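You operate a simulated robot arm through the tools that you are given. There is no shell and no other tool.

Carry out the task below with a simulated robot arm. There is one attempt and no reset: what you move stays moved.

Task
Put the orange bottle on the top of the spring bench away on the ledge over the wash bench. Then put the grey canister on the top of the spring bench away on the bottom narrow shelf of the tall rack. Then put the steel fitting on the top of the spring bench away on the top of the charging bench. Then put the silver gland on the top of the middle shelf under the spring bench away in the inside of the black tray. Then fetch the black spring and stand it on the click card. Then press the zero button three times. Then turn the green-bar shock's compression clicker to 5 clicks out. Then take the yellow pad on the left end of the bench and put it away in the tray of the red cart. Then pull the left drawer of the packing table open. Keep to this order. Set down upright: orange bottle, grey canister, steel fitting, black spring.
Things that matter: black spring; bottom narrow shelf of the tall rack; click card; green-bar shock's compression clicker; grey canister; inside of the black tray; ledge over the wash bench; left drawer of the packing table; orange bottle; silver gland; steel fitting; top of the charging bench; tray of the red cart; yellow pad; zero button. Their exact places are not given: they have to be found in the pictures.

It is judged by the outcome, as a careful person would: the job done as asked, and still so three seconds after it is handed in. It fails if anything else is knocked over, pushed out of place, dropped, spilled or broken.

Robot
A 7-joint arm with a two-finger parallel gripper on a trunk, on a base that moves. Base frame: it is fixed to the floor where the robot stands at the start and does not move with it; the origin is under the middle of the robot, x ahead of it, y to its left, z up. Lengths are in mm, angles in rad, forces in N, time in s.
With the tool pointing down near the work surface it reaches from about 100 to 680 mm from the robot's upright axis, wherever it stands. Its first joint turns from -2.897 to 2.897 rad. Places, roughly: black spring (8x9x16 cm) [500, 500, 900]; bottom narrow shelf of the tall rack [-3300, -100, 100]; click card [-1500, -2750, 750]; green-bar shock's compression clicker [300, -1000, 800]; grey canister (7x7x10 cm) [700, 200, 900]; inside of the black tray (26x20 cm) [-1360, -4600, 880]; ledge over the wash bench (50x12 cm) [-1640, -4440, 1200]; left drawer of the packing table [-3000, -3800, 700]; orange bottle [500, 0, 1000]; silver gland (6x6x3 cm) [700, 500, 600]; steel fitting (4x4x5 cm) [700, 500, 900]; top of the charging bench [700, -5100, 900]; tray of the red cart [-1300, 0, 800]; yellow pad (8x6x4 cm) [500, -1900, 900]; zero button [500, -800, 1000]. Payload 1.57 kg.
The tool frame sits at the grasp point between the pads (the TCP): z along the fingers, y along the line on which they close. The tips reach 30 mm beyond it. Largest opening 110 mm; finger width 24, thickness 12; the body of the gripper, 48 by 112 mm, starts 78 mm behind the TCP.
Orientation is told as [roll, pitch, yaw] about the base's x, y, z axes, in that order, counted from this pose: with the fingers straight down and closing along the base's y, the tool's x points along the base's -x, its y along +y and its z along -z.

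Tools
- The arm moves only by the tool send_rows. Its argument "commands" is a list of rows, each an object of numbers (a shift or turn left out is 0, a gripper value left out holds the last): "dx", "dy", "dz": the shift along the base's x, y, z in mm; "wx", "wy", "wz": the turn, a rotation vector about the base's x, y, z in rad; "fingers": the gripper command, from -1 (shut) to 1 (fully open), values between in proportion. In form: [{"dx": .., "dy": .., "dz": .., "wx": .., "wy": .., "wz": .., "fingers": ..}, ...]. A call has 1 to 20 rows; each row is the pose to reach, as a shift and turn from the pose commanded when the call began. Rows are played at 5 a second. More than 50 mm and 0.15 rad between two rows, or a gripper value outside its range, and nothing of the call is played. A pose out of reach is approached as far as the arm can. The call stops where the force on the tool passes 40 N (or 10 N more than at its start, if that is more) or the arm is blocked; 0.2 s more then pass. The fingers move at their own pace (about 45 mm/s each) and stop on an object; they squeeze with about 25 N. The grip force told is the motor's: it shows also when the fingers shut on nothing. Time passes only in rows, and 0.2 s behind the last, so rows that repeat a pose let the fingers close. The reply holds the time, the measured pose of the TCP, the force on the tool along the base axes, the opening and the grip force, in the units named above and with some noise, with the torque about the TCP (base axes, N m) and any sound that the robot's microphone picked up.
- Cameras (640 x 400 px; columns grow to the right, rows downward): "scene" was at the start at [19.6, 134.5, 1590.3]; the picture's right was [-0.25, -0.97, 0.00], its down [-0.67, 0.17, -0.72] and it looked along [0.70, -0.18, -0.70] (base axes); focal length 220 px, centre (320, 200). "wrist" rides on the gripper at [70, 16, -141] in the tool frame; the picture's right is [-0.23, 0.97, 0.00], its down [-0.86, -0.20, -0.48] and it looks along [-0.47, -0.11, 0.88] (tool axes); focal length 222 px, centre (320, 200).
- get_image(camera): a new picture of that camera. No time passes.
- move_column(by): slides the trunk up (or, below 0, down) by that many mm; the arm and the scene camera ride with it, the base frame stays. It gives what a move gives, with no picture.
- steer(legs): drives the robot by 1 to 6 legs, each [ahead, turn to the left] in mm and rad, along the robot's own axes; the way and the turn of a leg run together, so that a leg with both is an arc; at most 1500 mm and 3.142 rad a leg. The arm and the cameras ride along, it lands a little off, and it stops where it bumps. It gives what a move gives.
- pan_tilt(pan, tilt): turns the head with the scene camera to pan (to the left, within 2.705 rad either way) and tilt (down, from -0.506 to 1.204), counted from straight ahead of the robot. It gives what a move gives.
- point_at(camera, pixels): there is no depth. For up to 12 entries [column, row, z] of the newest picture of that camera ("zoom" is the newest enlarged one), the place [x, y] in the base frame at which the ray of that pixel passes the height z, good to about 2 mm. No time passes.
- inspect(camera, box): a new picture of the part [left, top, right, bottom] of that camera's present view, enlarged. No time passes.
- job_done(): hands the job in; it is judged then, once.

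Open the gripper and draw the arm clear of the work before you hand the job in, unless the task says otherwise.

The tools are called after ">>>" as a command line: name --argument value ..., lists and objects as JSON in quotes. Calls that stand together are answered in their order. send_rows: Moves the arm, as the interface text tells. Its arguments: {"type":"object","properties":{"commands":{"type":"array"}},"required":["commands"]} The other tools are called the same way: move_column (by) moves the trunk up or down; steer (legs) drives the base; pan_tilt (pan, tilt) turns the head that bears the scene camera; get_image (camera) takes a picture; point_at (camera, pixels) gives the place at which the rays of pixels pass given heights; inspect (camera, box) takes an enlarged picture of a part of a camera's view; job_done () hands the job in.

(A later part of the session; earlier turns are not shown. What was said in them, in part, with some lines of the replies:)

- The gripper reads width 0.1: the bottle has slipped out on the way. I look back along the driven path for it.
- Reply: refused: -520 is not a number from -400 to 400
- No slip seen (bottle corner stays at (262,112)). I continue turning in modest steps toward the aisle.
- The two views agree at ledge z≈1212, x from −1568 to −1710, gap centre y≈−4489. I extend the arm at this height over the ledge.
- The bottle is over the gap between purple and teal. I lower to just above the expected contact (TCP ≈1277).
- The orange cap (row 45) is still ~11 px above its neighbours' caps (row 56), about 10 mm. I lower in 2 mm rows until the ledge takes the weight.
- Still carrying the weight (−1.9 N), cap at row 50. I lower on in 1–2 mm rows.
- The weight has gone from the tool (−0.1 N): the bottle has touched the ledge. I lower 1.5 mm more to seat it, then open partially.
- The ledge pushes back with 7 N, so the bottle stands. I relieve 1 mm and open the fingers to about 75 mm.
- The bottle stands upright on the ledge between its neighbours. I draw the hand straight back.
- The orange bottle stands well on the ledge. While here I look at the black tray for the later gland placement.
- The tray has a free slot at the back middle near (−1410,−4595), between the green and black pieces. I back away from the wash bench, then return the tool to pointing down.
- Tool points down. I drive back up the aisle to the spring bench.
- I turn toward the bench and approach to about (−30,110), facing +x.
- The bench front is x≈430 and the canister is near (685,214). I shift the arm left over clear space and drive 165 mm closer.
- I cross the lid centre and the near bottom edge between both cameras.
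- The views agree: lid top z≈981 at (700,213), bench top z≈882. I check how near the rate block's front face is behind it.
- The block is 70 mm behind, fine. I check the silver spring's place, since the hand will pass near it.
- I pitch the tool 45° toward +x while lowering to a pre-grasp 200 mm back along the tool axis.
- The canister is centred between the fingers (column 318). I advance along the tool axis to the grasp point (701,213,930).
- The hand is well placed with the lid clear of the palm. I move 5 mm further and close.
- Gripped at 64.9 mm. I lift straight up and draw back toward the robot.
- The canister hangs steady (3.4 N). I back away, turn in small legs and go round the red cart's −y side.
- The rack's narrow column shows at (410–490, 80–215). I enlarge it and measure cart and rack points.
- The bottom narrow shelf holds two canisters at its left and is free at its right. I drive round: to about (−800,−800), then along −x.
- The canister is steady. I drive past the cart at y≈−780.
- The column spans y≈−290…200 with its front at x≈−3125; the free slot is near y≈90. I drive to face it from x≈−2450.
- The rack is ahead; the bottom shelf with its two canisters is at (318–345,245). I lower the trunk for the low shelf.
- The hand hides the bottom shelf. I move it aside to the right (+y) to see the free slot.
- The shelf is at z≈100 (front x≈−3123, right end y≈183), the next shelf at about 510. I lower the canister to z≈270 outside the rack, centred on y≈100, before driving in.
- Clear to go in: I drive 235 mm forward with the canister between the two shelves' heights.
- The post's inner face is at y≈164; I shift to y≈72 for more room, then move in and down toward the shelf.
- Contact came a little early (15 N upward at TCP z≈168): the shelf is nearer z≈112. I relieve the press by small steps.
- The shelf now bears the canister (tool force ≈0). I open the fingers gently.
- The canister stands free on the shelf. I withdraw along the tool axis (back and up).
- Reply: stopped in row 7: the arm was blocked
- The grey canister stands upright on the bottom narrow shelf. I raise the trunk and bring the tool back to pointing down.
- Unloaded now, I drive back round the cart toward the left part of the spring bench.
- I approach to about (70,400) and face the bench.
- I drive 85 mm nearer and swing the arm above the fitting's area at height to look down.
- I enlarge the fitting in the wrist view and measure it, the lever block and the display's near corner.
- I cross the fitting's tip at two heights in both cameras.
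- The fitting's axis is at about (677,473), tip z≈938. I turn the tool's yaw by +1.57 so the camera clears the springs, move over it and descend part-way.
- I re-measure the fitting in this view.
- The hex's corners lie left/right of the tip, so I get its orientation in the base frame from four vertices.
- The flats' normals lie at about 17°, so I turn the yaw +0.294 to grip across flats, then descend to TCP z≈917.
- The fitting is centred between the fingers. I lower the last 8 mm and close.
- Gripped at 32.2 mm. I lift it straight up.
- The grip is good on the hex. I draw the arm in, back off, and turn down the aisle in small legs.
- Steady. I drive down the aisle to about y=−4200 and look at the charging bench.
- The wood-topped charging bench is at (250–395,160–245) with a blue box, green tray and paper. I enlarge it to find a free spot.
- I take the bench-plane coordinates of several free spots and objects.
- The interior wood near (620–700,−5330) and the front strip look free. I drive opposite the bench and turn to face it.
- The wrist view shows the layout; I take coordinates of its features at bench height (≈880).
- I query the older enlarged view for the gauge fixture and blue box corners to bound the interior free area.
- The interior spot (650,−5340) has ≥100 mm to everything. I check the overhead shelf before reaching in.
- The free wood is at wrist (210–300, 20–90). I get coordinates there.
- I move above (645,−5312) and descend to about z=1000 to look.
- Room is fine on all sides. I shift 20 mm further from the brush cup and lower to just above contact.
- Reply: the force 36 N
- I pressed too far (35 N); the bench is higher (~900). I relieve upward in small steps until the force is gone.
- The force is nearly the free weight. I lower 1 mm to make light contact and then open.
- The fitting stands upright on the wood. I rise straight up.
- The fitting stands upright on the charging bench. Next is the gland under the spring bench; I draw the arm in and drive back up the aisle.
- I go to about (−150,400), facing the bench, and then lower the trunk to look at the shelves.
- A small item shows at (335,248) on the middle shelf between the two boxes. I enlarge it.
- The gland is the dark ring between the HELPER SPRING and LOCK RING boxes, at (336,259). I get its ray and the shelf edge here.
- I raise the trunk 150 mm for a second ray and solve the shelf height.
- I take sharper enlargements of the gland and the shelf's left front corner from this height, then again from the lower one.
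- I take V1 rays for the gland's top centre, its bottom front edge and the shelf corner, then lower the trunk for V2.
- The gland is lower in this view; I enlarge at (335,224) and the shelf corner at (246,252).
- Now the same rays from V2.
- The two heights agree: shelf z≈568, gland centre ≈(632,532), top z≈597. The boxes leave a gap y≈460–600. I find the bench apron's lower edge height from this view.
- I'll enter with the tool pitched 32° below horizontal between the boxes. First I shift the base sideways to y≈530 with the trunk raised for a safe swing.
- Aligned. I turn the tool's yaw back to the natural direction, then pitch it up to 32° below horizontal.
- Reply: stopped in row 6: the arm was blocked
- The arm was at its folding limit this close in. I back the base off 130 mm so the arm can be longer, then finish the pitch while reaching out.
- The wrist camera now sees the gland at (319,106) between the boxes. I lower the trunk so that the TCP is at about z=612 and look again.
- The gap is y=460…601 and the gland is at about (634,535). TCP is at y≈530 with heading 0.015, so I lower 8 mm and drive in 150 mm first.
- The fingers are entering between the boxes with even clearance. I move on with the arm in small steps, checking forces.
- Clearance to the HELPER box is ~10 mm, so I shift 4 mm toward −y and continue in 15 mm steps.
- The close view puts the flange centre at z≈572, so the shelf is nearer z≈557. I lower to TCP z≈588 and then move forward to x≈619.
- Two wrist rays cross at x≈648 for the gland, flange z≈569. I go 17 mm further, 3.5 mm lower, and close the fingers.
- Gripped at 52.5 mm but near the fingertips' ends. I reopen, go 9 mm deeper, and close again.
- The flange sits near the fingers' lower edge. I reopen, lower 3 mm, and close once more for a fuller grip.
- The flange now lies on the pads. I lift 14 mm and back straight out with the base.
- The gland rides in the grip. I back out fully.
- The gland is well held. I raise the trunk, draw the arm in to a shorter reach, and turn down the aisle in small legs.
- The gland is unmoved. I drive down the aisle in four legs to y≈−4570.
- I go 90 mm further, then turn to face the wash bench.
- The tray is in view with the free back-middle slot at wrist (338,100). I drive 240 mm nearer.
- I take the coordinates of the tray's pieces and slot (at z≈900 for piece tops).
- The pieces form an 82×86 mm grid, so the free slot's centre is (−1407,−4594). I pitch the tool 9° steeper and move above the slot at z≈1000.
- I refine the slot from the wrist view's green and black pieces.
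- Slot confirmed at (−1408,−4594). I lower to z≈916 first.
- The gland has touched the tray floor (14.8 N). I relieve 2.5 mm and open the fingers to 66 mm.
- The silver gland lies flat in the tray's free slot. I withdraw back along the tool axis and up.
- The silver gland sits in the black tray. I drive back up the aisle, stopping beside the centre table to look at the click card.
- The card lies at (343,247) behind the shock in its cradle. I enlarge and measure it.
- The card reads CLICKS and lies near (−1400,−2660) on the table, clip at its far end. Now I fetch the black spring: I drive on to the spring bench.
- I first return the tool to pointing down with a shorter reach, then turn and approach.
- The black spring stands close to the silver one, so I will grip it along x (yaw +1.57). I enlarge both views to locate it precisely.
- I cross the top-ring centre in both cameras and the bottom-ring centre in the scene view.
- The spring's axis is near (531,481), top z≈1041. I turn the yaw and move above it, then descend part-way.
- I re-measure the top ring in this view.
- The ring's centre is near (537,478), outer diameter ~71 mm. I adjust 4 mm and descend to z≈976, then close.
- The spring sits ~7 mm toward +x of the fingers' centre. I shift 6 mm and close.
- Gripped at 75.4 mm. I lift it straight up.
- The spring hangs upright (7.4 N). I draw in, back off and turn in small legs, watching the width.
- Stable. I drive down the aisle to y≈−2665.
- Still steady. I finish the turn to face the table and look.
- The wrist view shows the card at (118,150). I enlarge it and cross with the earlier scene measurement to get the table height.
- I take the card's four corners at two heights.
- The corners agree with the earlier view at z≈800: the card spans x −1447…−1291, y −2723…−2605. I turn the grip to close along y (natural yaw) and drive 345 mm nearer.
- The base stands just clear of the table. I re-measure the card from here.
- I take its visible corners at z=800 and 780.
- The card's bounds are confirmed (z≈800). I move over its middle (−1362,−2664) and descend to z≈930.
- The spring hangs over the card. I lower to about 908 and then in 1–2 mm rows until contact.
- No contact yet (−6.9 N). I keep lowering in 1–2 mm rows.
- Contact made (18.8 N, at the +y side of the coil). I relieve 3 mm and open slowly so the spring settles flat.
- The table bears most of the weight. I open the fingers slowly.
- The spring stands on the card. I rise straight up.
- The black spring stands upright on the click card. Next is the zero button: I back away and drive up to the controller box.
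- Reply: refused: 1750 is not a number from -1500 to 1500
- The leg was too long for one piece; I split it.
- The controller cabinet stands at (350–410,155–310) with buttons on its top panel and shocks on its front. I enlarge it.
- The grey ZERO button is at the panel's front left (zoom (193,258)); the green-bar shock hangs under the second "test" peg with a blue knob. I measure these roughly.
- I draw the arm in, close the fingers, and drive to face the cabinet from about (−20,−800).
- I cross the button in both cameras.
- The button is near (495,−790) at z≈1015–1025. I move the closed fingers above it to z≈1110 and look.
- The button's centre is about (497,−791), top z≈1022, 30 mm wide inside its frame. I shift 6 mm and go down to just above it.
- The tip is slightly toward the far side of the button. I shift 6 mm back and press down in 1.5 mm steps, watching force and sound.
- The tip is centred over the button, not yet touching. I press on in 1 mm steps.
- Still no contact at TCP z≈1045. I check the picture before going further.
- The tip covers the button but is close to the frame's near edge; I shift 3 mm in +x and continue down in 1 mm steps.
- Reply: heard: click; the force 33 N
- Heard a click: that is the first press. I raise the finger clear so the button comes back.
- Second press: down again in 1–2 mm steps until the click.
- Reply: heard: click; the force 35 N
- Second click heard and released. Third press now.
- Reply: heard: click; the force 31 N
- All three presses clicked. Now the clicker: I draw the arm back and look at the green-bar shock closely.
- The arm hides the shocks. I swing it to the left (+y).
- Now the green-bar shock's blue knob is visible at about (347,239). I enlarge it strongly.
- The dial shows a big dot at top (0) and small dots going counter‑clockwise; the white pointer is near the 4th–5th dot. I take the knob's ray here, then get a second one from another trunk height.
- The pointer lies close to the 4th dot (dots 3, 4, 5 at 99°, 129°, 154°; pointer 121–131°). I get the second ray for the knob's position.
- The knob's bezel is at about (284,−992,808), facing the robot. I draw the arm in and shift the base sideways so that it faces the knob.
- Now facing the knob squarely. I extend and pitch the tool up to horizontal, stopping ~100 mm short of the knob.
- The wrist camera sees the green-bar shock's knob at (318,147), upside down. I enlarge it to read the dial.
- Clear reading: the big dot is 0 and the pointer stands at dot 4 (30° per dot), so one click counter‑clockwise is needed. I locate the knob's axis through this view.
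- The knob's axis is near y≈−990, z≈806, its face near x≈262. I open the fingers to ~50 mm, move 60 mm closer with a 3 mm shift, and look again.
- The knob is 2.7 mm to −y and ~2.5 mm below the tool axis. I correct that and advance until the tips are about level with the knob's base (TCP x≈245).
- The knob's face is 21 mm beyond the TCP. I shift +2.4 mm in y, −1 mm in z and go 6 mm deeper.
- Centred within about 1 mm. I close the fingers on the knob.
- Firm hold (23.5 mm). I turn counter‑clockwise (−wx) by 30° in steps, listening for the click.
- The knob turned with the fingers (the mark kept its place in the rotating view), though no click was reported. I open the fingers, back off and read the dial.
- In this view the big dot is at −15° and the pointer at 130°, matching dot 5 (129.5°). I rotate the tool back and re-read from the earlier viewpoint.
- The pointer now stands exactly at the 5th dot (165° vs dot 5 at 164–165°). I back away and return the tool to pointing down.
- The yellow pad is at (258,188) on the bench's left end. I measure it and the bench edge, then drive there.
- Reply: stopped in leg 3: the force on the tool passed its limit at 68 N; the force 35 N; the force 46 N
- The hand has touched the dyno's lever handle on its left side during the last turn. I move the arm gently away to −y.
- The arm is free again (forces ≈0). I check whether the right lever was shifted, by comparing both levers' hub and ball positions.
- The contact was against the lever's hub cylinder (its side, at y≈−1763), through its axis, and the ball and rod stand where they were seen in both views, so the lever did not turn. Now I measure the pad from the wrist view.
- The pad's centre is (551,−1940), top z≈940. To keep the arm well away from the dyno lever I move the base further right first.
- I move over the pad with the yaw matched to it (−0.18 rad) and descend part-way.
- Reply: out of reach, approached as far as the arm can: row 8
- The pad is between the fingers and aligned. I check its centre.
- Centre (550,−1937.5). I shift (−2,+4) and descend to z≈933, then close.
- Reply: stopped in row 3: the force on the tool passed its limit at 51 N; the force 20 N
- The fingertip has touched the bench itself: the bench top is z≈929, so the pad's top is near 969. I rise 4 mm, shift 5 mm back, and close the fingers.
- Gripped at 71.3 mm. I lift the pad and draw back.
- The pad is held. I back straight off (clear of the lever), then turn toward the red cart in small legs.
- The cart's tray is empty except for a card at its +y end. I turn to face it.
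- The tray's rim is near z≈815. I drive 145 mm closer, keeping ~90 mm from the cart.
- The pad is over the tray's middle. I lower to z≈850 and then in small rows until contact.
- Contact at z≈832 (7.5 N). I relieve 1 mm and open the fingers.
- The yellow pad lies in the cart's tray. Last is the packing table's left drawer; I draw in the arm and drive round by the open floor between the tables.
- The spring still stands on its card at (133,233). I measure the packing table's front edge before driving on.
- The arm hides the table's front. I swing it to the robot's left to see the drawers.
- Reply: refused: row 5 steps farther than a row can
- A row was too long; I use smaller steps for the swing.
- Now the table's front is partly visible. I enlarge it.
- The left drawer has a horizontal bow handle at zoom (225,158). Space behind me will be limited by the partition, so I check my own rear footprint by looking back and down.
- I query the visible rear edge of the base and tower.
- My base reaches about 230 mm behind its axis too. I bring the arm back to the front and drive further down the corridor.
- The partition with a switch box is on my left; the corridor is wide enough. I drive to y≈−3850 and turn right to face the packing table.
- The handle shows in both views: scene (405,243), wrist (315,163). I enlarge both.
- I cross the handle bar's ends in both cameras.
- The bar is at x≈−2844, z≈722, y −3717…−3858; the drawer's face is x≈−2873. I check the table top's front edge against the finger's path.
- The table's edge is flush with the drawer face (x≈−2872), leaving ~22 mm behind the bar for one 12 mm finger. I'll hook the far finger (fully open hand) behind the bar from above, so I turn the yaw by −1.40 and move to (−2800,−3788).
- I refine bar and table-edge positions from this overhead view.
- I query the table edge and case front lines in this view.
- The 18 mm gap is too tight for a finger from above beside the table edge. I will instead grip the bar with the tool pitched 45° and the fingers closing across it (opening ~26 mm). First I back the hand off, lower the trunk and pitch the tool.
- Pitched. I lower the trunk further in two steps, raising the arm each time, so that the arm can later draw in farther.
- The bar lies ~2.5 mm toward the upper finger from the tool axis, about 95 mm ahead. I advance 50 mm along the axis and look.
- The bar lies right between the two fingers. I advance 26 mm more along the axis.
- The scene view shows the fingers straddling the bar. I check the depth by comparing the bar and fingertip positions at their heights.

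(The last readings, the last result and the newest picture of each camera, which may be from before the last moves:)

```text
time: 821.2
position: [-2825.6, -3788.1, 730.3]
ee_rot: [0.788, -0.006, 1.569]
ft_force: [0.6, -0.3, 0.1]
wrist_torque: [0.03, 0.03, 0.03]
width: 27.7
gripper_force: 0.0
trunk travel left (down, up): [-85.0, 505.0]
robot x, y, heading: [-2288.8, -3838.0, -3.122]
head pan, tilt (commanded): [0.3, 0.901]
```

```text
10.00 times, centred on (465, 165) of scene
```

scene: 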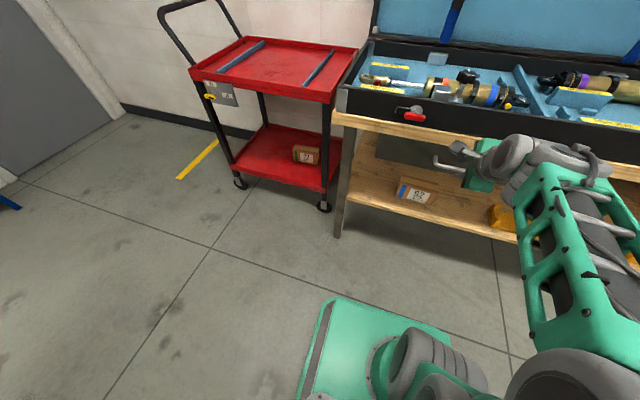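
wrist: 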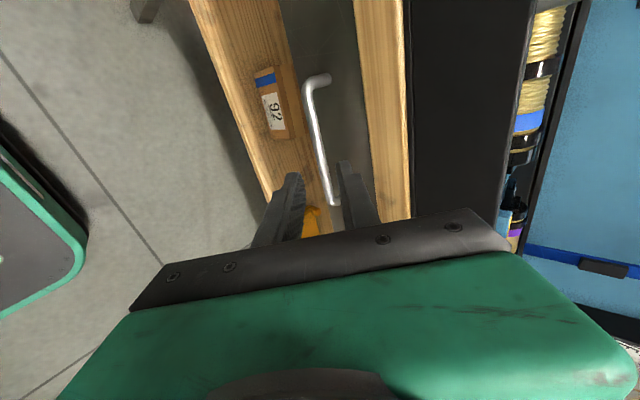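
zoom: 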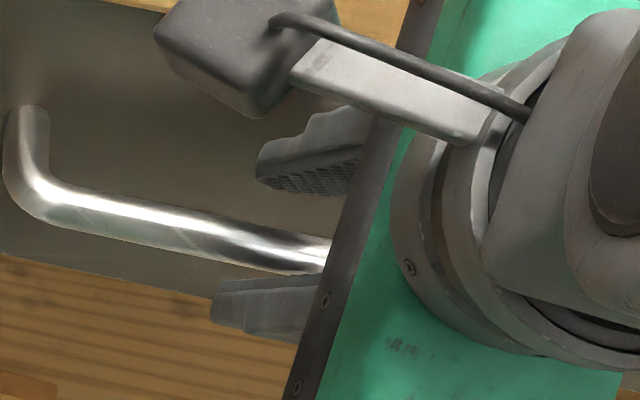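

Combining the views, the bar is about (−2849,707), i.e. some 31 mm beyond the TCP, right at the tips. I narrow the opening to 20 mm and advance 11 mm, watching the force.

>>> send_rows --commands '[{"fingers": -0.64}, {"dx": -3, "dz": -3}, {"dx": -5.5, "dz": -5.5}, {"dx": -8, "dz": -8}, {"dx": -8, "dz": -8}]'

>>> inspect --camera "scene" --box '[440, 145, 490, 185]'

>>> inspect --camera "wrist" --box '[260, 110, 400, 220]'

```text
time: 822.4
position: [-2833.9, -3788.9, 722.4]
ee_rot: [0.788, -0.003, 1.569]
ft_force: [-0.5, 0.4, 0.6]
wrist_torque: [0.02, 0.01, 0.01]
width: 19.5
gripper_force: 0.0
trunk travel left (down, up): [-85.0, 505.0]
robot x, y, heading: [-2283.7, -3839.8, -3.115]
head pan, tilt (commanded): [0.3, 0.901]
```

```text
10.00 times, centred on (465, 165) of scene
```

zoom: 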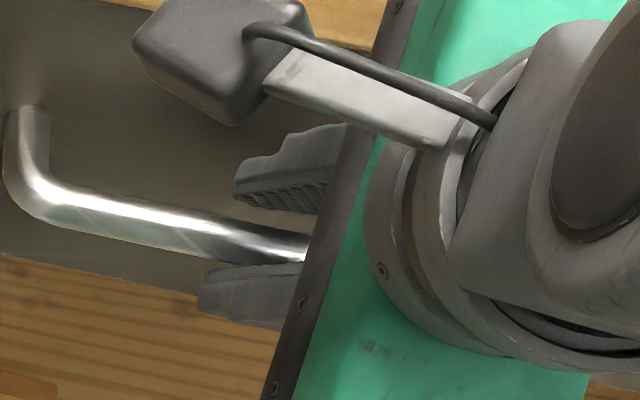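

```text
3.64 times, centred on (330, 165) of wrist
```

zoom: 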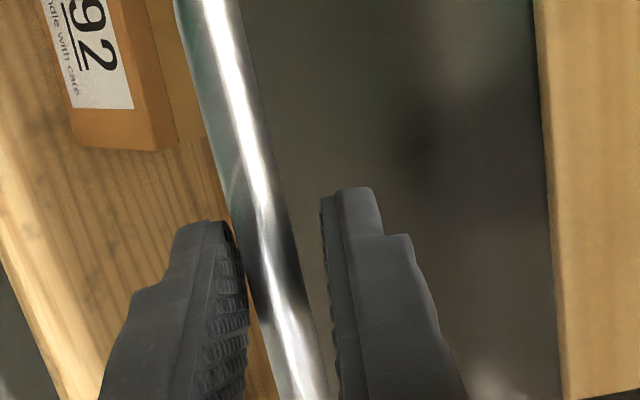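

The bar runs between the pads. I close the fingers and check the width.

>>> send_rows --commands '[{"dx": -2, "dz": -2, "fingers": -1}, {"dx": -2, "dz": -2}, {"dx": -2, "dz": -2}, {"dx": -2, "dz": -2}]'

>>> inspect --camera "wrist" --box '[260, 110, 400, 220]'

```text
time: 823.4
position: [-2835.5, -3789.3, 718.9]
ee_rot: [0.785, -0.004, 1.571]
ft_force: [18.6, -0.2, -5.0]
wrist_torque: [-0.4, -0.22, -0.64]
width: 11.6
gripper_force: 29.1
trunk travel left (down, up): [-85.0, 505.0]
robot x, y, heading: [-2280.0, -3836.5, -3.123]
head pan, tilt (commanded): [0.3, 0.901]
```

```text
3.64 times, centred on (330, 165) of wrist
```

zoom: 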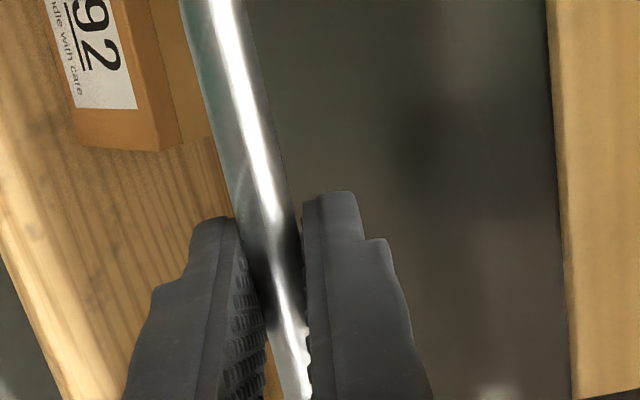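

The bar is gripped (11.6 mm). I pull toward +x gently in small rows.

>>> send_rows --commands '[{"dx": 6}, {"dx": 14}, {"dx": 24}, {"dx": 36}, {"dx": 48}, {"dx": 60}, {"dx": 60}]'

>>> get_image --camera "wrist"

>>> get_image --camera "scene"

```text
time: 825.0
position: [-2776.4, -3789.0, 720.8]
ee_rot: [0.786, -0.003, 1.57]
ft_force: [0.4, -7.3, -9.5]
wrist_torque: [-0.53, -0.08, -0.41]
width: 11.9
gripper_force: 29.1
trunk travel left (down, up): [-85.0, 505.0]
robot x, y, heading: [-2285.3, -3840.1, -3.119]
head pan, tilt (commanded): [0.3, 0.901]
```

```text
taken
```

wrist: 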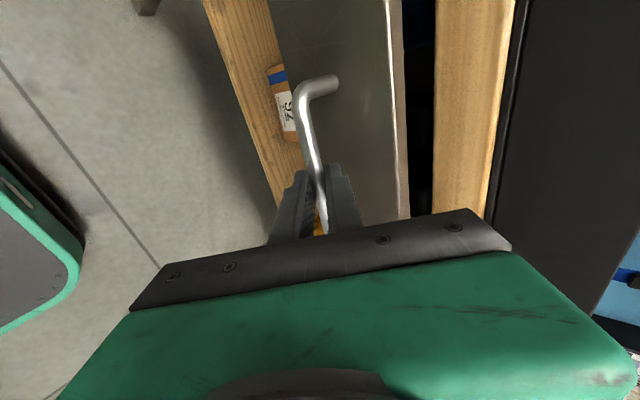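

```text
taken
```

scene: 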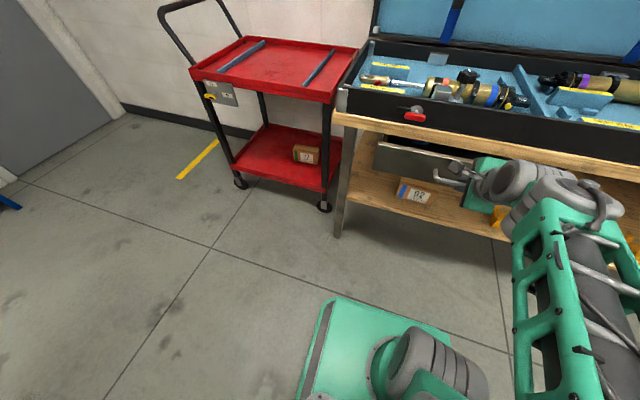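

The drawer slides open (60 mm so far) with little force. I keep pulling with the arm.

>>> send_rows --commands '[{"dx": 15}, {"dx": 30}, {"dx": 45}, {"dx": 60}, {"dx": 75}, {"dx": 90}, {"dx": 90}]'

>>> get_image --camera "wrist"

```text
time: 825.6
position: [-2759.6, -3789.3, 715.8]
ee_rot: [0.779, 0.002, 1.573]
ft_force: [-1.2, 1.0, 15.6]
wrist_torque: [-0.5, 0.16, -0.57]
width: 11.9
gripper_force: 29.2
trunk travel left (down, up): [-85.0, 505.0]
robot x, y, heading: [-2288.1, -3837.1, -3.119]
head pan, tilt (commanded): [0.3, 0.901]
stopped in row 2: the force on the tool passed its limit at 123 N (the readings are from after the stop); the commanded pose is now the measured one
```

```text
taken
```

wrist: 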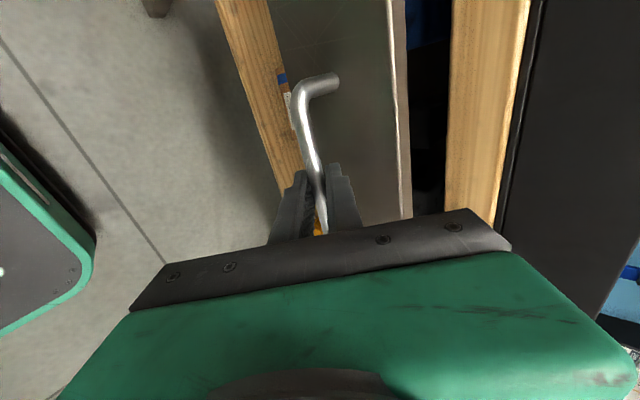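

A force spike (123 N) came as the arm dipped 5 mm in z. I let the arm come back up 4 mm to relax, then pull by driving the base backward instead.

>>> send_rows --commands '[{"dz": 2}, {"dz": 4}, {"dz": 4}]'

>>> steer --legs '[[-40, 0]]'

>>> get_image --camera "wrist"

```text
time: 826.4
position: [-2757.6, -3788.9, 716.3]
ee_rot: [0.772, 0.007, 1.574]
ft_force: [1.4, 6.1, -2.0]
wrist_torque: [-0.67, -0.01, -0.36]
width: 12.0
gripper_force: 28.3
trunk travel left (down, up): [-85.0, 505.0]
robot x, y, heading: [-2286.2, -3838.0, -3.118]
head pan, tilt (commanded): [0.3, 0.901]
```

```text
time: 827.3
position: [-2716.8, -3789.0, 716.5]
ee_rot: [0.771, 0.003, 1.577]
ft_force: [-0.8, 3.7, -12.3]
wrist_torque: [-0.73, -0.02, -0.31]
width: 12.1
gripper_force: 29.1
trunk travel left (down, up): [-85.0, 505.0]
robot x, y, heading: [-2245.3, -3836.9, -3.114]
head pan, tilt (commanded): [0.3, 0.901]
```

```text
taken
```

wrist: 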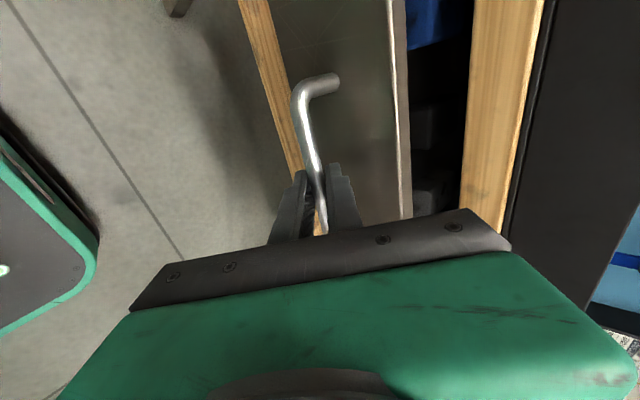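

The drawer follows well (about 118 mm open). I look behind to see how much room remains to the partition.

>>> pan_tilt --pan 2.65 --tilt 0.9

>>> get_image --camera "scene"

>>> pan_tilt --pan -2.65 --tilt 0.9

>>> get_image --camera "scene"

```text
time: 829.5
position: [-2717.3, -3790.1, 715.7]
ee_rot: [0.771, 0.003, 1.576]
ft_force: [-0.1, 4.0, 4.0]
wrist_torque: [-0.56, 0.06, -0.45]
width: 11.6
gripper_force: 29.3
trunk travel left (down, up): [-85.0, 505.0]
robot x, y, heading: [-2247.0, -3840.2, -3.118]
head pan, tilt (commanded): [2.649, 0.901]
```

```text
taken
```

scene: 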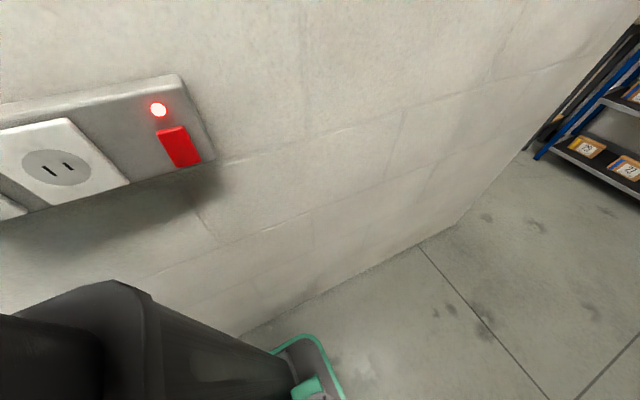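

```text
time: 833.6
position: [-2717.0, -3789.1, 715.5]
ee_rot: [0.77, 0.004, 1.578]
ft_force: [1.0, 9.5, -2.8]
wrist_torque: [-0.41, 0.01, -0.6]
width: 11.7
gripper_force: 29.5
trunk travel left (down, up): [-85.0, 505.0]
robot x, y, heading: [-2242.7, -3835.1, -3.116]
head pan, tilt (commanded): [-2.649, 0.901]
```

```text
taken
```

scene: 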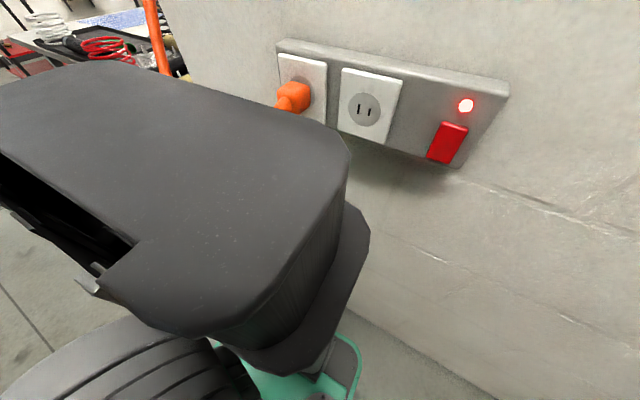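

I measure the wall's foot, the outlet strip and my base's rear edge.

>>> point_at --camera "scene" --pixels '[[400, 340, 0], [470, 378, 0], [358, 345, 250], [352, 335, 250], [345, 255, 1000], [368, 240, 900]]'

```text
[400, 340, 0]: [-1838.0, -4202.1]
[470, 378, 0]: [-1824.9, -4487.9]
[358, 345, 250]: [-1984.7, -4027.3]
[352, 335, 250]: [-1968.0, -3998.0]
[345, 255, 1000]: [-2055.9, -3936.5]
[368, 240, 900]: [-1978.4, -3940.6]
```

The wall's foot is at x≈−1835, my rear at about −1975, with an outlet plug nearby, so I only back 50 mm more, then continue with the arm in tiny steps.

>>> steer --legs '[[-50, 0]]'

>>> send_rows --commands '[{"dx": 5}, {"dx": 10}, {"dx": 15}, {"dx": 20}, {"dx": 25}, {"dx": 25}]'

>>> get_image --camera "wrist"

```text
time: 834.5
position: [-2667.4, -3788.8, 716.2]
ee_rot: [0.771, 0.005, 1.581]
ft_force: [-1.5, -13.6, -1.1]
wrist_torque: [-0.08, -0.05, -0.92]
width: 11.9
gripper_force: 29.4
trunk travel left (down, up): [-85.0, 505.0]
robot x, y, heading: [-2194.2, -3838.2, -3.112]
head pan, tilt (commanded): [-2.649, 0.901]
```

```text
time: 835.1
position: [-2663.9, -3791.8, 708.4]
ee_rot: [0.758, 0.016, 1.584]
ft_force: [-0.7, 1.5, 14.7]
wrist_torque: [-0.68, -0.29, -1.02]
width: 12.1
gripper_force: 29.2
trunk travel left (down, up): [-85.0, 505.0]
robot x, y, heading: [-2195.2, -3838.4, -3.116]
head pan, tilt (commanded): [-2.649, 0.901]
stopped in row 2: the force on the tool passed its limit at 81 N (the readings are from after the stop); the commanded pose is now the measured one
```

```text
taken
```

wrist: 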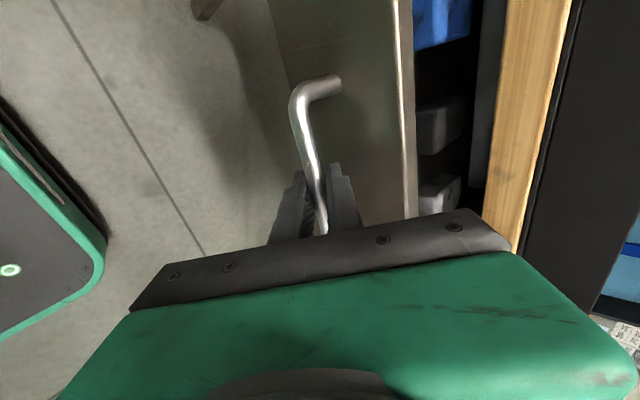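

The drawer is ~170 mm open. This pitched pose cannot draw in further, so I relax, release the bar, withdraw along the tool axis, and will pull the rest with the tool pointing down.

>>> send_rows --commands '[{"dz": 3}, {"dz": 6}, {"dz": 6, "fingers": -0.6}, {"dz": 6, "fingers": -0.5}, {"dz": 6, "fingers": -0.5}]'

>>> send_rows --commands '[{"dx": 5, "dz": 7}, {"dx": 12, "dz": 17}, {"dx": 20, "dz": 30}, {"dx": 30, "dz": 50}, {"dx": 40, "dz": 80}, {"dx": 40, "dz": 110}, {"dx": 40, "dz": 110}]'

>>> get_image --camera "wrist"

>>> pan_tilt --pan 0.3 --tilt 0.8

>>> get_image --camera "scene"

```text
time: 836.3
position: [-2661.8, -3791.7, 711.6]
ee_rot: [0.75, 0.017, 1.585]
ft_force: [-0.4, -0.3, 0.0]
wrist_torque: [0.02, 0.02, -0.02]
width: 27.7
gripper_force: 0.2
trunk travel left (down, up): [-85.0, 505.0]
robot x, y, heading: [-2192.2, -3840.0, -3.116]
head pan, tilt (commanded): [-2.649, 0.901]
```

```text
time: 838.1
position: [-2634.8, -3787.2, 775.7]
ee_rot: [0.63, 0.074, 1.58]
ft_force: [-0.2, -0.4, 0.0]
wrist_torque: [0.01, -0.02, 0.03]
width: 27.4
gripper_force: 0.2
trunk travel left (down, up): [-85.0, 505.0]
robot x, y, heading: [-2194.5, -3838.2, -3.113]
head pan, tilt (commanded): [-2.649, 0.901]
stopped in row 7: the arm was blocked; the commanded pose is now the measured one
```

```text
taken
```

wrist: 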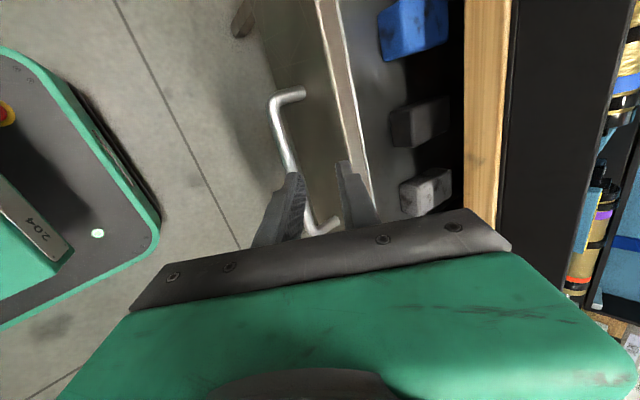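

```text
time: 840.6
position: [-2635.8, -3787.5, 778.4]
ee_rot: [0.634, 0.073, 1.579]
ft_force: [-0.1, -0.2, 0.3]
wrist_torque: [-0.04, 0.02, 0.02]
width: 27.4
gripper_force: 0.2
trunk travel left (down, up): [-85.0, 505.0]
robot x, y, heading: [-2197.8, -3836.3, -3.117]
head pan, tilt (commanded): [0.3, 0.799]
```

```text
taken
```

scene: 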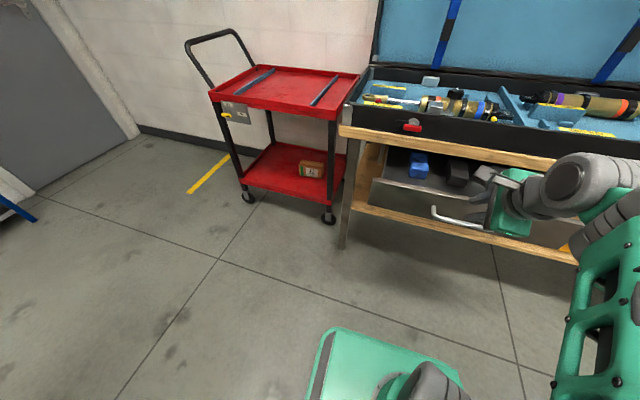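

The drawer stands open with its contents visible. To open it further I return the tool to pointing down above the drawer's front.

>>> send_rows --commands '[{"dx": -10, "dz": 20, "wy": -0.13}, {"dx": -20, "dz": 40, "wy": -0.26}, {"dx": -25, "dz": 60, "wy": -0.39}, {"dx": -30, "dz": 80, "wy": -0.52}, {"dx": -30, "dz": 95, "wy": -0.634}, {"dx": -30, "dz": 95, "wy": -0.634}]'

>>> get_image --camera "wrist"

```text
time: 842.0
position: [-2688.2, -3778.7, 842.9]
ee_rot: [0.122, -0.049, 1.517]
ft_force: [-0.5, -0.8, 0.4]
wrist_torque: [0.0, 0.03, 0.0]
width: 27.4
gripper_force: 0.1
out of reach, approached as far as the arm can: row 3, 4, 5
trunk travel left (down, up): [-85.0, 505.0]
robot x, y, heading: [-2192.8, -3836.5, -3.118]
head pan, tilt (commanded): [0.3, 0.799]
```

```text
taken
```

wrist: 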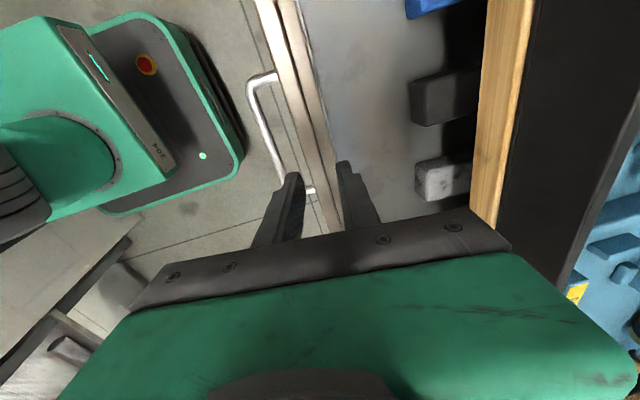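

The arm is at its upper reach with the trunk this low. I raise the trunk 200 mm and straighten the tool.

>>> move_column --by 200

>>> send_rows --commands '[{"dz": -30, "wy": -0.06, "wx": 0.02}, {"dz": -60, "wy": -0.122, "wx": 0.045}, {"dz": -90, "wy": -0.122, "wx": 0.045, "wz": 0.05}, {"dz": -110, "wy": -0.122, "wx": 0.045, "wz": 0.05}, {"dz": -110, "wy": -0.122, "wx": 0.045, "wz": 0.05}]'

>>> get_image --camera "wrist"

```text
time: 844.2
position: [-2689.2, -3778.0, 1041.3]
ee_rot: [0.124, -0.047, 1.516]
ft_force: [0.7, -0.1, -0.5]
wrist_torque: [-0.01, 0.03, -0.01]
width: 27.4
gripper_force: 0.0
trunk travel left (down, up): [-285.0, 305.0]
robot x, y, heading: [-2193.8, -3837.4, -3.115]
head pan, tilt (commanded): [0.3, 0.799]
```

```text
time: 845.4
position: [-2689.0, -3777.3, 930.4]
ee_rot: [0.003, -0.096, 1.574]
ft_force: [0.1, -0.1, -0.4]
wrist_torque: [0.02, -0.03, 0.02]
width: 27.6
gripper_force: 0.0
trunk travel left (down, up): [-285.0, 305.0]
robot x, y, heading: [-2195.5, -3838.7, -3.118]
head pan, tilt (commanded): [0.3, 0.799]
```

```text
taken
```

wrist: 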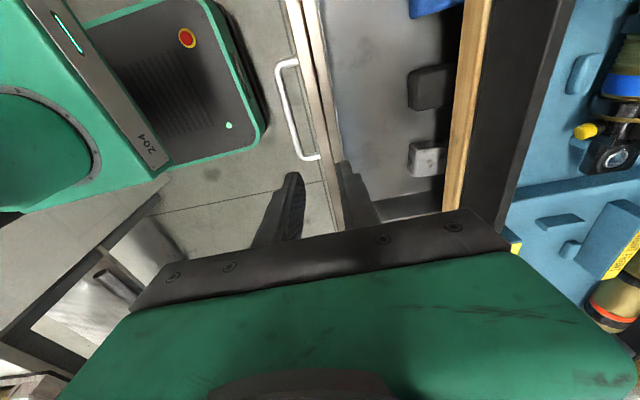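

I remove the remaining tilt (wx −0.096) and measure the front panel's top edge.

>>> send_rows --commands '[{"wx": -0.096}, {"wx": -0.096}]'

>>> inspect --camera "wrist" --box '[250, 60, 450, 200]'

>>> inspect --camera "scene" --box '[360, 130, 500, 250]'

```text
time: 846.0
position: [-2689.2, -3778.0, 931.4]
ee_rot: [0.004, 0.001, 1.576]
ft_force: [-0.4, 0.1, -0.1]
wrist_torque: [0.01, 0.0, 0.01]
width: 27.7
gripper_force: 0.1
trunk travel left (down, up): [-285.0, 305.0]
robot x, y, heading: [-2195.6, -3835.3, -3.107]
head pan, tilt (commanded): [0.3, 0.799]
```

```text
2.86 times, centred on (350, 130) of wrist
```

zoom: 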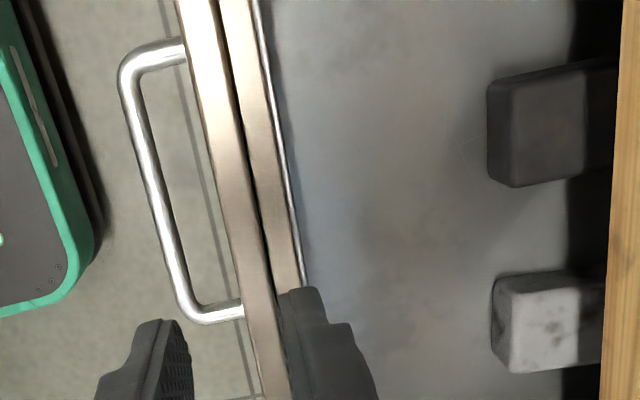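

```text
3.33 times, centred on (430, 190) of scene
```

zoom: 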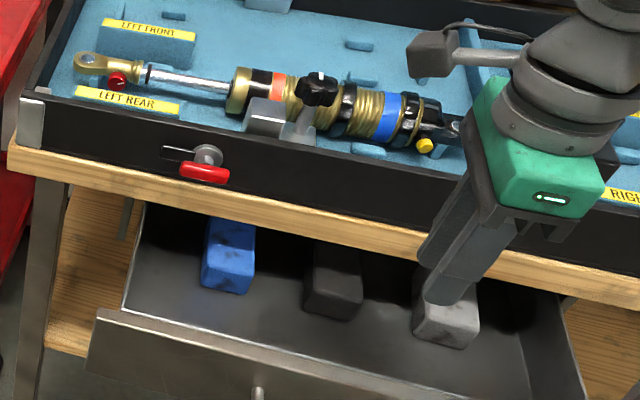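

I take the panel's outer and inner top edges at z≈745.

>>> point_at --camera "wrist" --pixels '[[312.2, 130, 745], [340.2, 130, 745], [294, 130, 708], [312.2, 130, 760], [340.2, 130, 760], [409, 130, 720]]'

>>> point_at --camera "scene" --pixels '[[413, 238, 745], [413, 231, 745], [413, 238, 730], [413, 238, 760], [413, 231, 760]]'

```text
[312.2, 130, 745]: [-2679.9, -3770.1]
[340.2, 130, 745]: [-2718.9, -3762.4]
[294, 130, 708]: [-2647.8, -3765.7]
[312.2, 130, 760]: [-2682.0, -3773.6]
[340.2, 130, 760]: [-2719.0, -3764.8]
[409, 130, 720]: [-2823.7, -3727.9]
```

```text
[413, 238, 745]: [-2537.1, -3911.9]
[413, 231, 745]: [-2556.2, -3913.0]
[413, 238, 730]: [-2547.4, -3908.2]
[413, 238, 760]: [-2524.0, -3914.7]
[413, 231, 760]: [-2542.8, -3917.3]
```

The drawer front's top spans x −2680…−2719, so it is already ~190 mm open. I straddle that panel with the fingers (opening ~75 mm) from above and grip its top.

>>> send_rows --commands '[{"dx": -6, "dz": -30, "fingers": 0.38}, {"dx": -11, "dz": -70}, {"dx": -11, "dz": -110}, {"dx": -11, "dz": -140}, {"dx": -11, "dz": -150}, {"dx": -11, "dz": -150}]'

>>> get_image --camera "wrist"

>>> inspect --camera "scene" --box '[360, 130, 500, 250]'

```text
time: 847.4
position: [-2708.7, -3789.0, 794.2]
ee_rot: [-0.01, 0.033, 1.575]
ft_force: [-0.4, 0.7, -0.3]
wrist_torque: [0.0, 0.01, 0.01]
width: 75.7
gripper_force: 0.2
out of reach, approached as far as the arm can: row 5
trunk travel left (down, up): [-285.0, 305.0]
robot x, y, heading: [-2192.1, -3837.9, -3.117]
head pan, tilt (commanded): [0.3, 0.799]
```

```text
taken
```

wrist: 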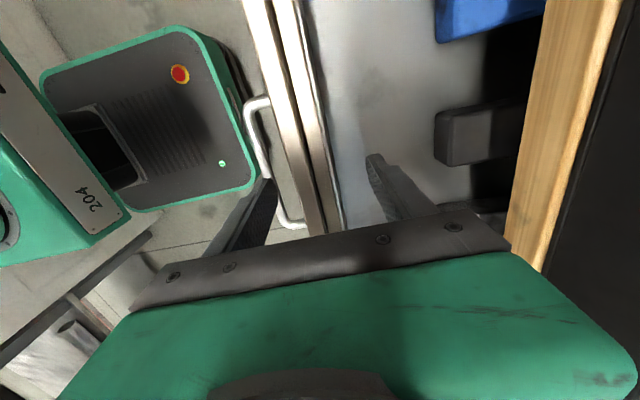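

```text
3.33 times, centred on (430, 190) of scene
```

zoom: 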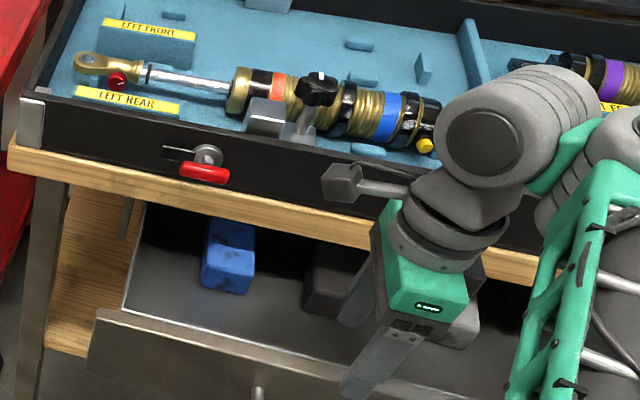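

The arm is at a joint limit here with this trunk height. I raise the trunk 250 mm and come down again with the arm.

>>> move_column --by 250

>>> send_rows --commands '[{"dx": 4, "dy": 5, "dz": -45, "wx": -0.015, "wy": 0.0}, {"dx": 8, "dy": 10, "dz": -90, "wx": -0.033, "wy": 0.01}, {"dx": 8, "dy": 10, "dz": -135, "wx": -0.033, "wy": 0.01}, {"dx": 8, "dy": 10, "dz": -180, "wx": -0.033, "wy": 0.01}, {"dx": 8, "dy": 10, "dz": -225, "wx": -0.033, "wy": 0.01}, {"dx": 8, "dy": 10, "dz": -260, "wx": -0.033, "wy": 0.01}, {"dx": 8, "dy": 10, "dz": -260, "wx": -0.033, "wy": 0.01}]'

>>> get_image --camera "wrist"

>>> get_image --camera "scene"

```text
time: 850.0
position: [-2709.9, -3789.7, 1045.1]
ee_rot: [-0.009, 0.031, 1.574]
ft_force: [0.0, 0.1, -0.7]
wrist_torque: [-0.01, -0.01, 0.02]
width: 75.8
gripper_force: 0.0
trunk travel left (down, up): [-535.0, 55.0]
robot x, y, heading: [-2193.1, -3835.8, -3.117]
head pan, tilt (commanded): [0.3, 0.799]
```

```text
time: 851.6
position: [-2697.6, -3778.3, 785.0]
ee_rot: [0.001, 0.062, 1.575]
ft_force: [0.2, -0.3, 0.4]
wrist_torque: [0.02, 0.03, 0.02]
width: 75.9
gripper_force: 0.1
out of reach, approached as far as the arm can: row 1, 2, 3
trunk travel left (down, up): [-535.0, 55.0]
robot x, y, heading: [-2190.8, -3839.2, -3.115]
head pan, tilt (commanded): [0.3, 0.799]
```

```text
taken
```

wrist: 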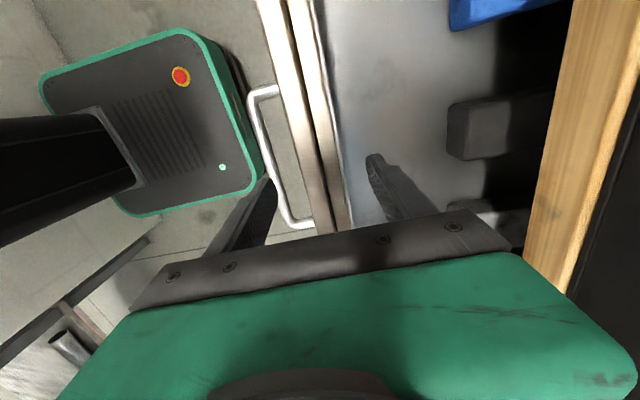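

```text
taken
```

scene: 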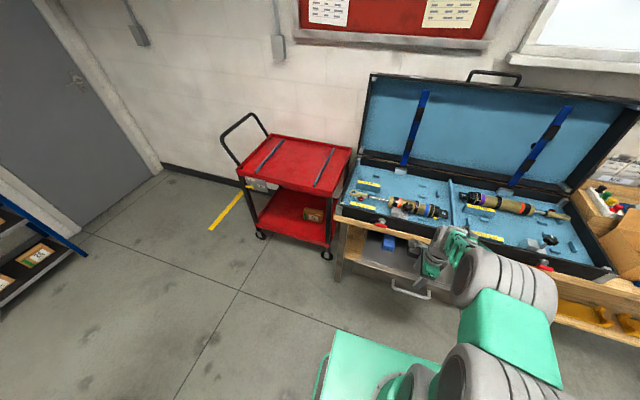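

The panel is between the two fingers. I straighten the small tilt, lower 27 mm and close on the panel's top.

>>> send_rows --commands '[{"dz": -8, "wx": 0.03}, {"dz": -18, "wx": 0.062}, {"dz": -27, "wx": 0.062}, {"dz": -27, "wx": 0.062}]'

>>> get_image --camera "wrist"

>>> inspect --camera "scene" --box '[370, 215, 490, 305]'

```text
time: 852.6
position: [-2699.6, -3778.6, 755.9]
ee_rot: [-0.001, 0.001, 1.575]
ft_force: [0.3, -0.6, -0.8]
wrist_torque: [-0.01, 0.01, -0.03]
width: 75.9
gripper_force: 0.1
trunk travel left (down, up): [-535.0, 55.0]
robot x, y, heading: [-2194.2, -3835.4, -3.111]
head pan, tilt (commanded): [0.3, 0.799]
```

```text
taken
```

wrist: 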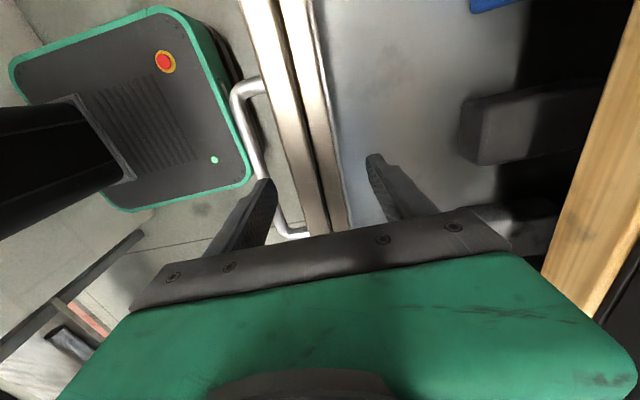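

```text
4.44 times, centred on (430, 260) of scene
```

zoom: 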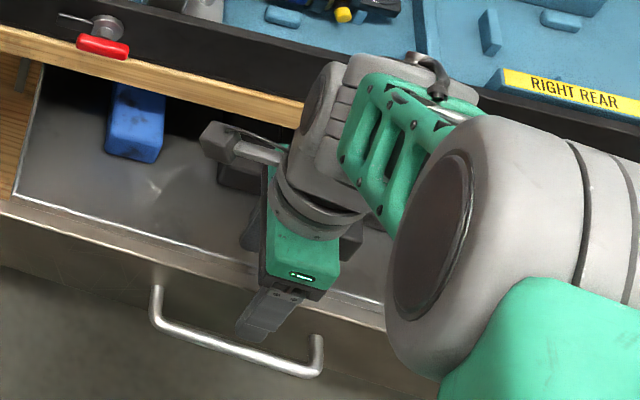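

I close the fingers on the panel.

>>> send_rows --commands '[{"fingers": 0.0}, {"fingers": -0.3}, {"fingers": -1}, {}, {}, {}]'

>>> get_image --camera "wrist"

```text
time: 854.0
position: [-2699.9, -3779.8, 758.0]
ee_rot: [0.0, 0.001, 1.573]
ft_force: [-0.4, -0.8, 0.8]
wrist_torque: [-0.2, 0.38, -0.89]
width: 37.0
gripper_force: 43.3
trunk travel left (down, up): [-535.0, 55.0]
robot x, y, heading: [-2192.3, -3842.9, -3.113]
head pan, tilt (commanded): [0.3, 0.799]
```

```text
taken
```

wrist: 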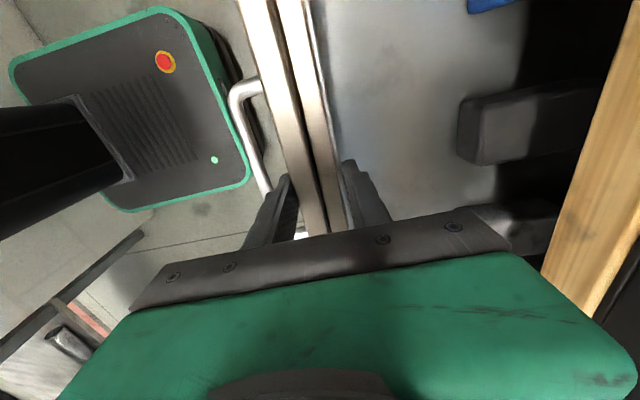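

The panel is held (37 mm). I pull toward +x in small rows.

>>> send_rows --commands '[{"dx": 6}, {"dx": 14}, {"dx": 24}, {"dx": 34}, {"dx": 44}, {"dx": 54}, {"dx": 64}, {"dx": 64}]'

>>> get_image --camera "scene"

```text
time: 855.8
position: [-2636.3, -3780.2, 757.2]
ee_rot: [0.001, 0.004, 1.575]
ft_force: [0.0, -10.0, 5.1]
wrist_torque: [-0.74, 0.28, -0.82]
width: 37.0
gripper_force: 43.1
trunk travel left (down, up): [-535.0, 55.0]
robot x, y, heading: [-2193.1, -3837.2, -3.117]
head pan, tilt (commanded): [0.3, 0.799]
```

```text
taken
```

scene: 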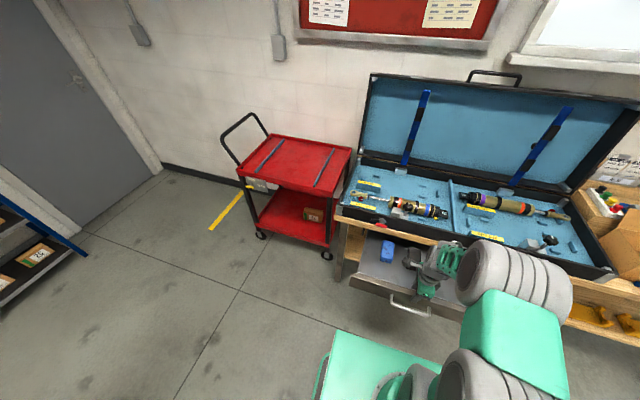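

It slides on (about 255 mm open). I pull another 50 mm.

>>> send_rows --commands '[{"dx": 8}, {"dx": 16}, {"dx": 24}, {"dx": 32}, {"dx": 40}, {"dx": 50}, {"dx": 50}]'

>>> get_image --camera "scene"

>>> get_image --camera "wrist"

```text
time: 857.2
position: [-2596.7, -3779.2, 758.5]
ee_rot: [0.011, 0.002, 1.576]
ft_force: [-14.7, -0.6, -25.4]
wrist_torque: [-0.66, -0.13, -1.04]
width: 36.6
gripper_force: 43.5
trunk travel left (down, up): [-535.0, 55.0]
robot x, y, heading: [-2195.7, -3837.1, -3.114]
head pan, tilt (commanded): [0.3, 0.799]
stopped in row 7: the force on the tool passed its limit at 43 N (the readings are from after the stop); the commanded pose is now the measured one
```

```text
taken
```

scene: 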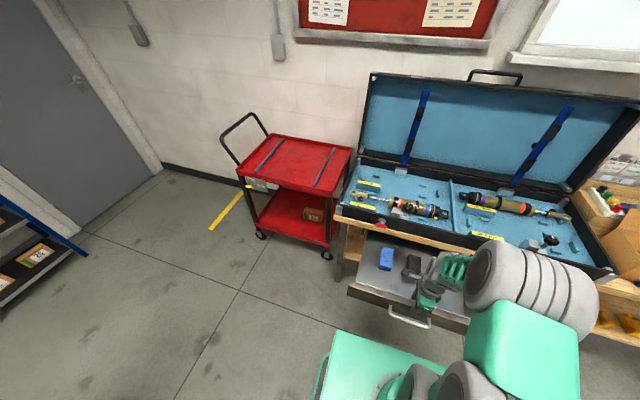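

```text
taken
```

wrist: 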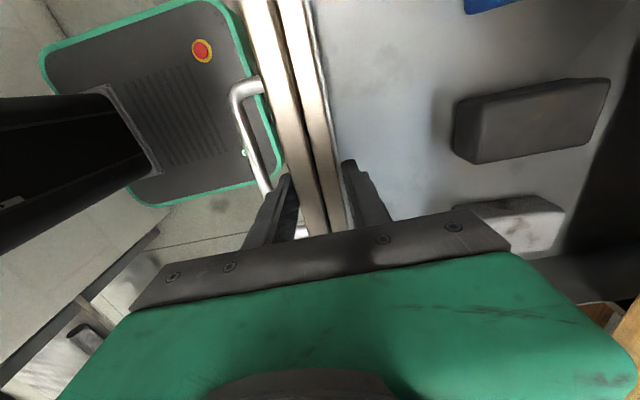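

Resistance rose to 43 N at ~293 mm: the drawer has reached its end stop, fully open. I relax, open the fingers and rise clear.

>>> send_rows --commands '[{"dx": -1}, {"dx": -1, "fingers": 0.0}, {"dx": -1, "fingers": 0.3}, {"dx": -1, "fingers": 0.38}, {"dx": -1, "fingers": 0.38}]'

>>> send_rows --commands '[{"dz": 15}, {"dz": 45}, {"dz": 90}, {"dz": 135}, {"dz": 180}, {"dz": 225}, {"dz": 270}, {"dz": 310}, {"dz": 310}]'

>>> get_image --camera "scene"

>>> get_image --camera "wrist"

```text
time: 858.4
position: [-2595.0, -3779.0, 760.9]
ee_rot: [0.01, 0.001, 1.576]
ft_force: [0.7, -0.1, 0.1]
wrist_torque: [0.01, 0.0, -0.01]
width: 75.8
gripper_force: 0.1
trunk travel left (down, up): [-535.0, 55.0]
robot x, y, heading: [-2196.2, -3839.3, -3.115]
head pan, tilt (commanded): [0.3, 0.799]
```

```text
time: 860.4
position: [-2594.0, -3780.2, 1070.8]
ee_rot: [0.011, 0.001, 1.577]
ft_force: [-0.2, -0.7, -0.1]
wrist_torque: [0.02, -0.02, 0.03]
width: 75.8
gripper_force: 0.1
trunk travel left (down, up): [-535.0, 55.0]
robot x, y, heading: [-2193.5, -3841.5, -3.111]
head pan, tilt (commanded): [0.3, 0.799]
```

```text
taken
```

scene: 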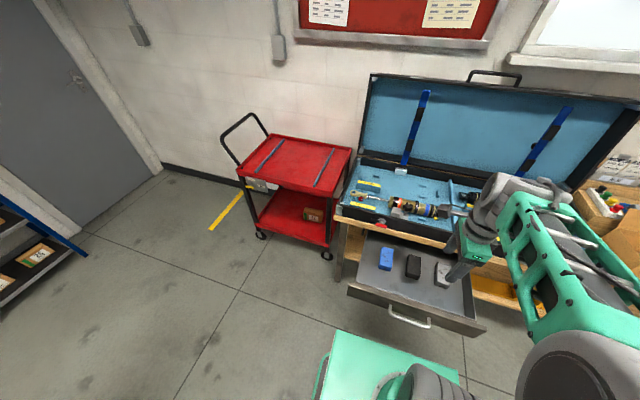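

```text
taken
```

wrist: 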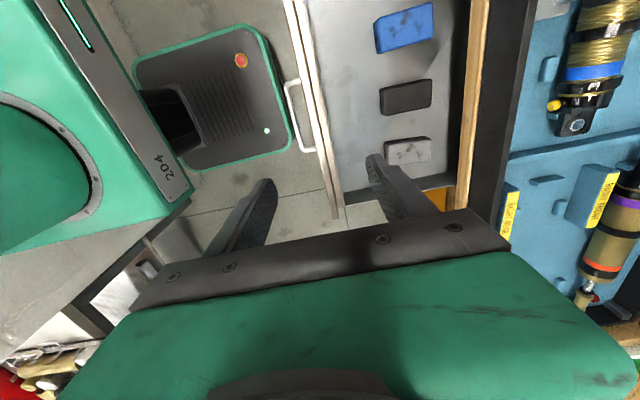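

The drawer is fully open and the hand is clear above it. I open the gripper fully, draw the arm back and take a last look.

>>> send_rows --commands '[{"dx": 20, "dz": 20, "fingers": 1}, {"dx": 40, "dz": 40}, {"dx": 60, "dz": 50}, {"dx": 60, "dz": 50}]'

>>> get_image --camera "scene"

```text
time: 861.4
position: [-2533.7, -3780.5, 1120.1]
ee_rot: [0.01, 0.003, 1.576]
ft_force: [0.0, 0.6, 0.2]
wrist_torque: [-0.02, 0.05, 0.0]
width: 110.0
gripper_force: 0.1
trunk travel left (down, up): [-535.0, 55.0]
robot x, y, heading: [-2193.9, -3837.5, -3.113]
head pan, tilt (commanded): [0.3, 0.799]
```

```text
taken
```

scene: 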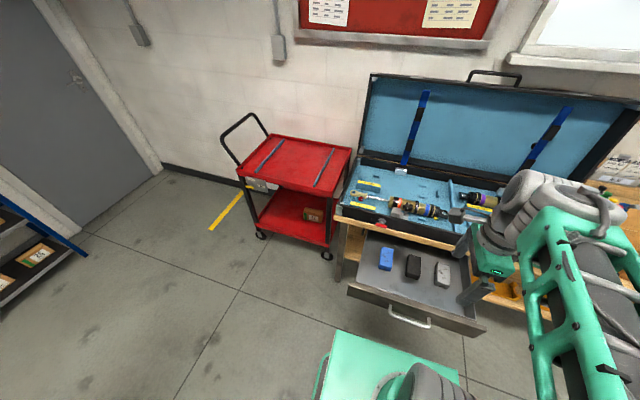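

All nine steps are carried out: the drawer stands open at (415,305), the gripper is open, and the arm is clear of the work. I hand the job in.

>>> job_done

```text
The job is handed in.
```

I carried out all nine steps in the order you gave and handed the job in. Two mishaps on the way could count against it, and they are listed after the steps.

1. **Orange bottle:** upright on the ledge over the wash bench, between the purple and teal bottles.
2. **Grey canister:** upright on the bottom narrow shelf of the tall rack, in the free slot beside the two already there.
3. **Steel fitting:** upright on the top of the charging bench.
4. **Silver gland:** lying flat in the black tray, in the one free slot.
5. **Black spring:** standing upright on the click card.
6. **Zero button:** pressed three times, with a click heard each time.
7. **Green-bar shock's compression clicker:** turned from 4 to 5 clicks out. I read this from the dial, counting from the large dot as zero. No click was heard while turning it.
8. **Yellow pad:** in the tray of the red cart.
9. **Left drawer of the packing table:** pulled out about 290 mm, to its stop.

- **Bottle dropped:** the orange bottle slipped out of the grip while I was turning the base and fell to the floor from about 1.1 m. I picked it up and stood it on the ledge. It looked undamaged in the pictures.
- **Bump against the dyno:** while driving to the yellow pad, the hand pressed against the side of one of the dyno's lever hubs, with a peak force of 68 N. As far as I can tell from the pictures, the lever did not move.
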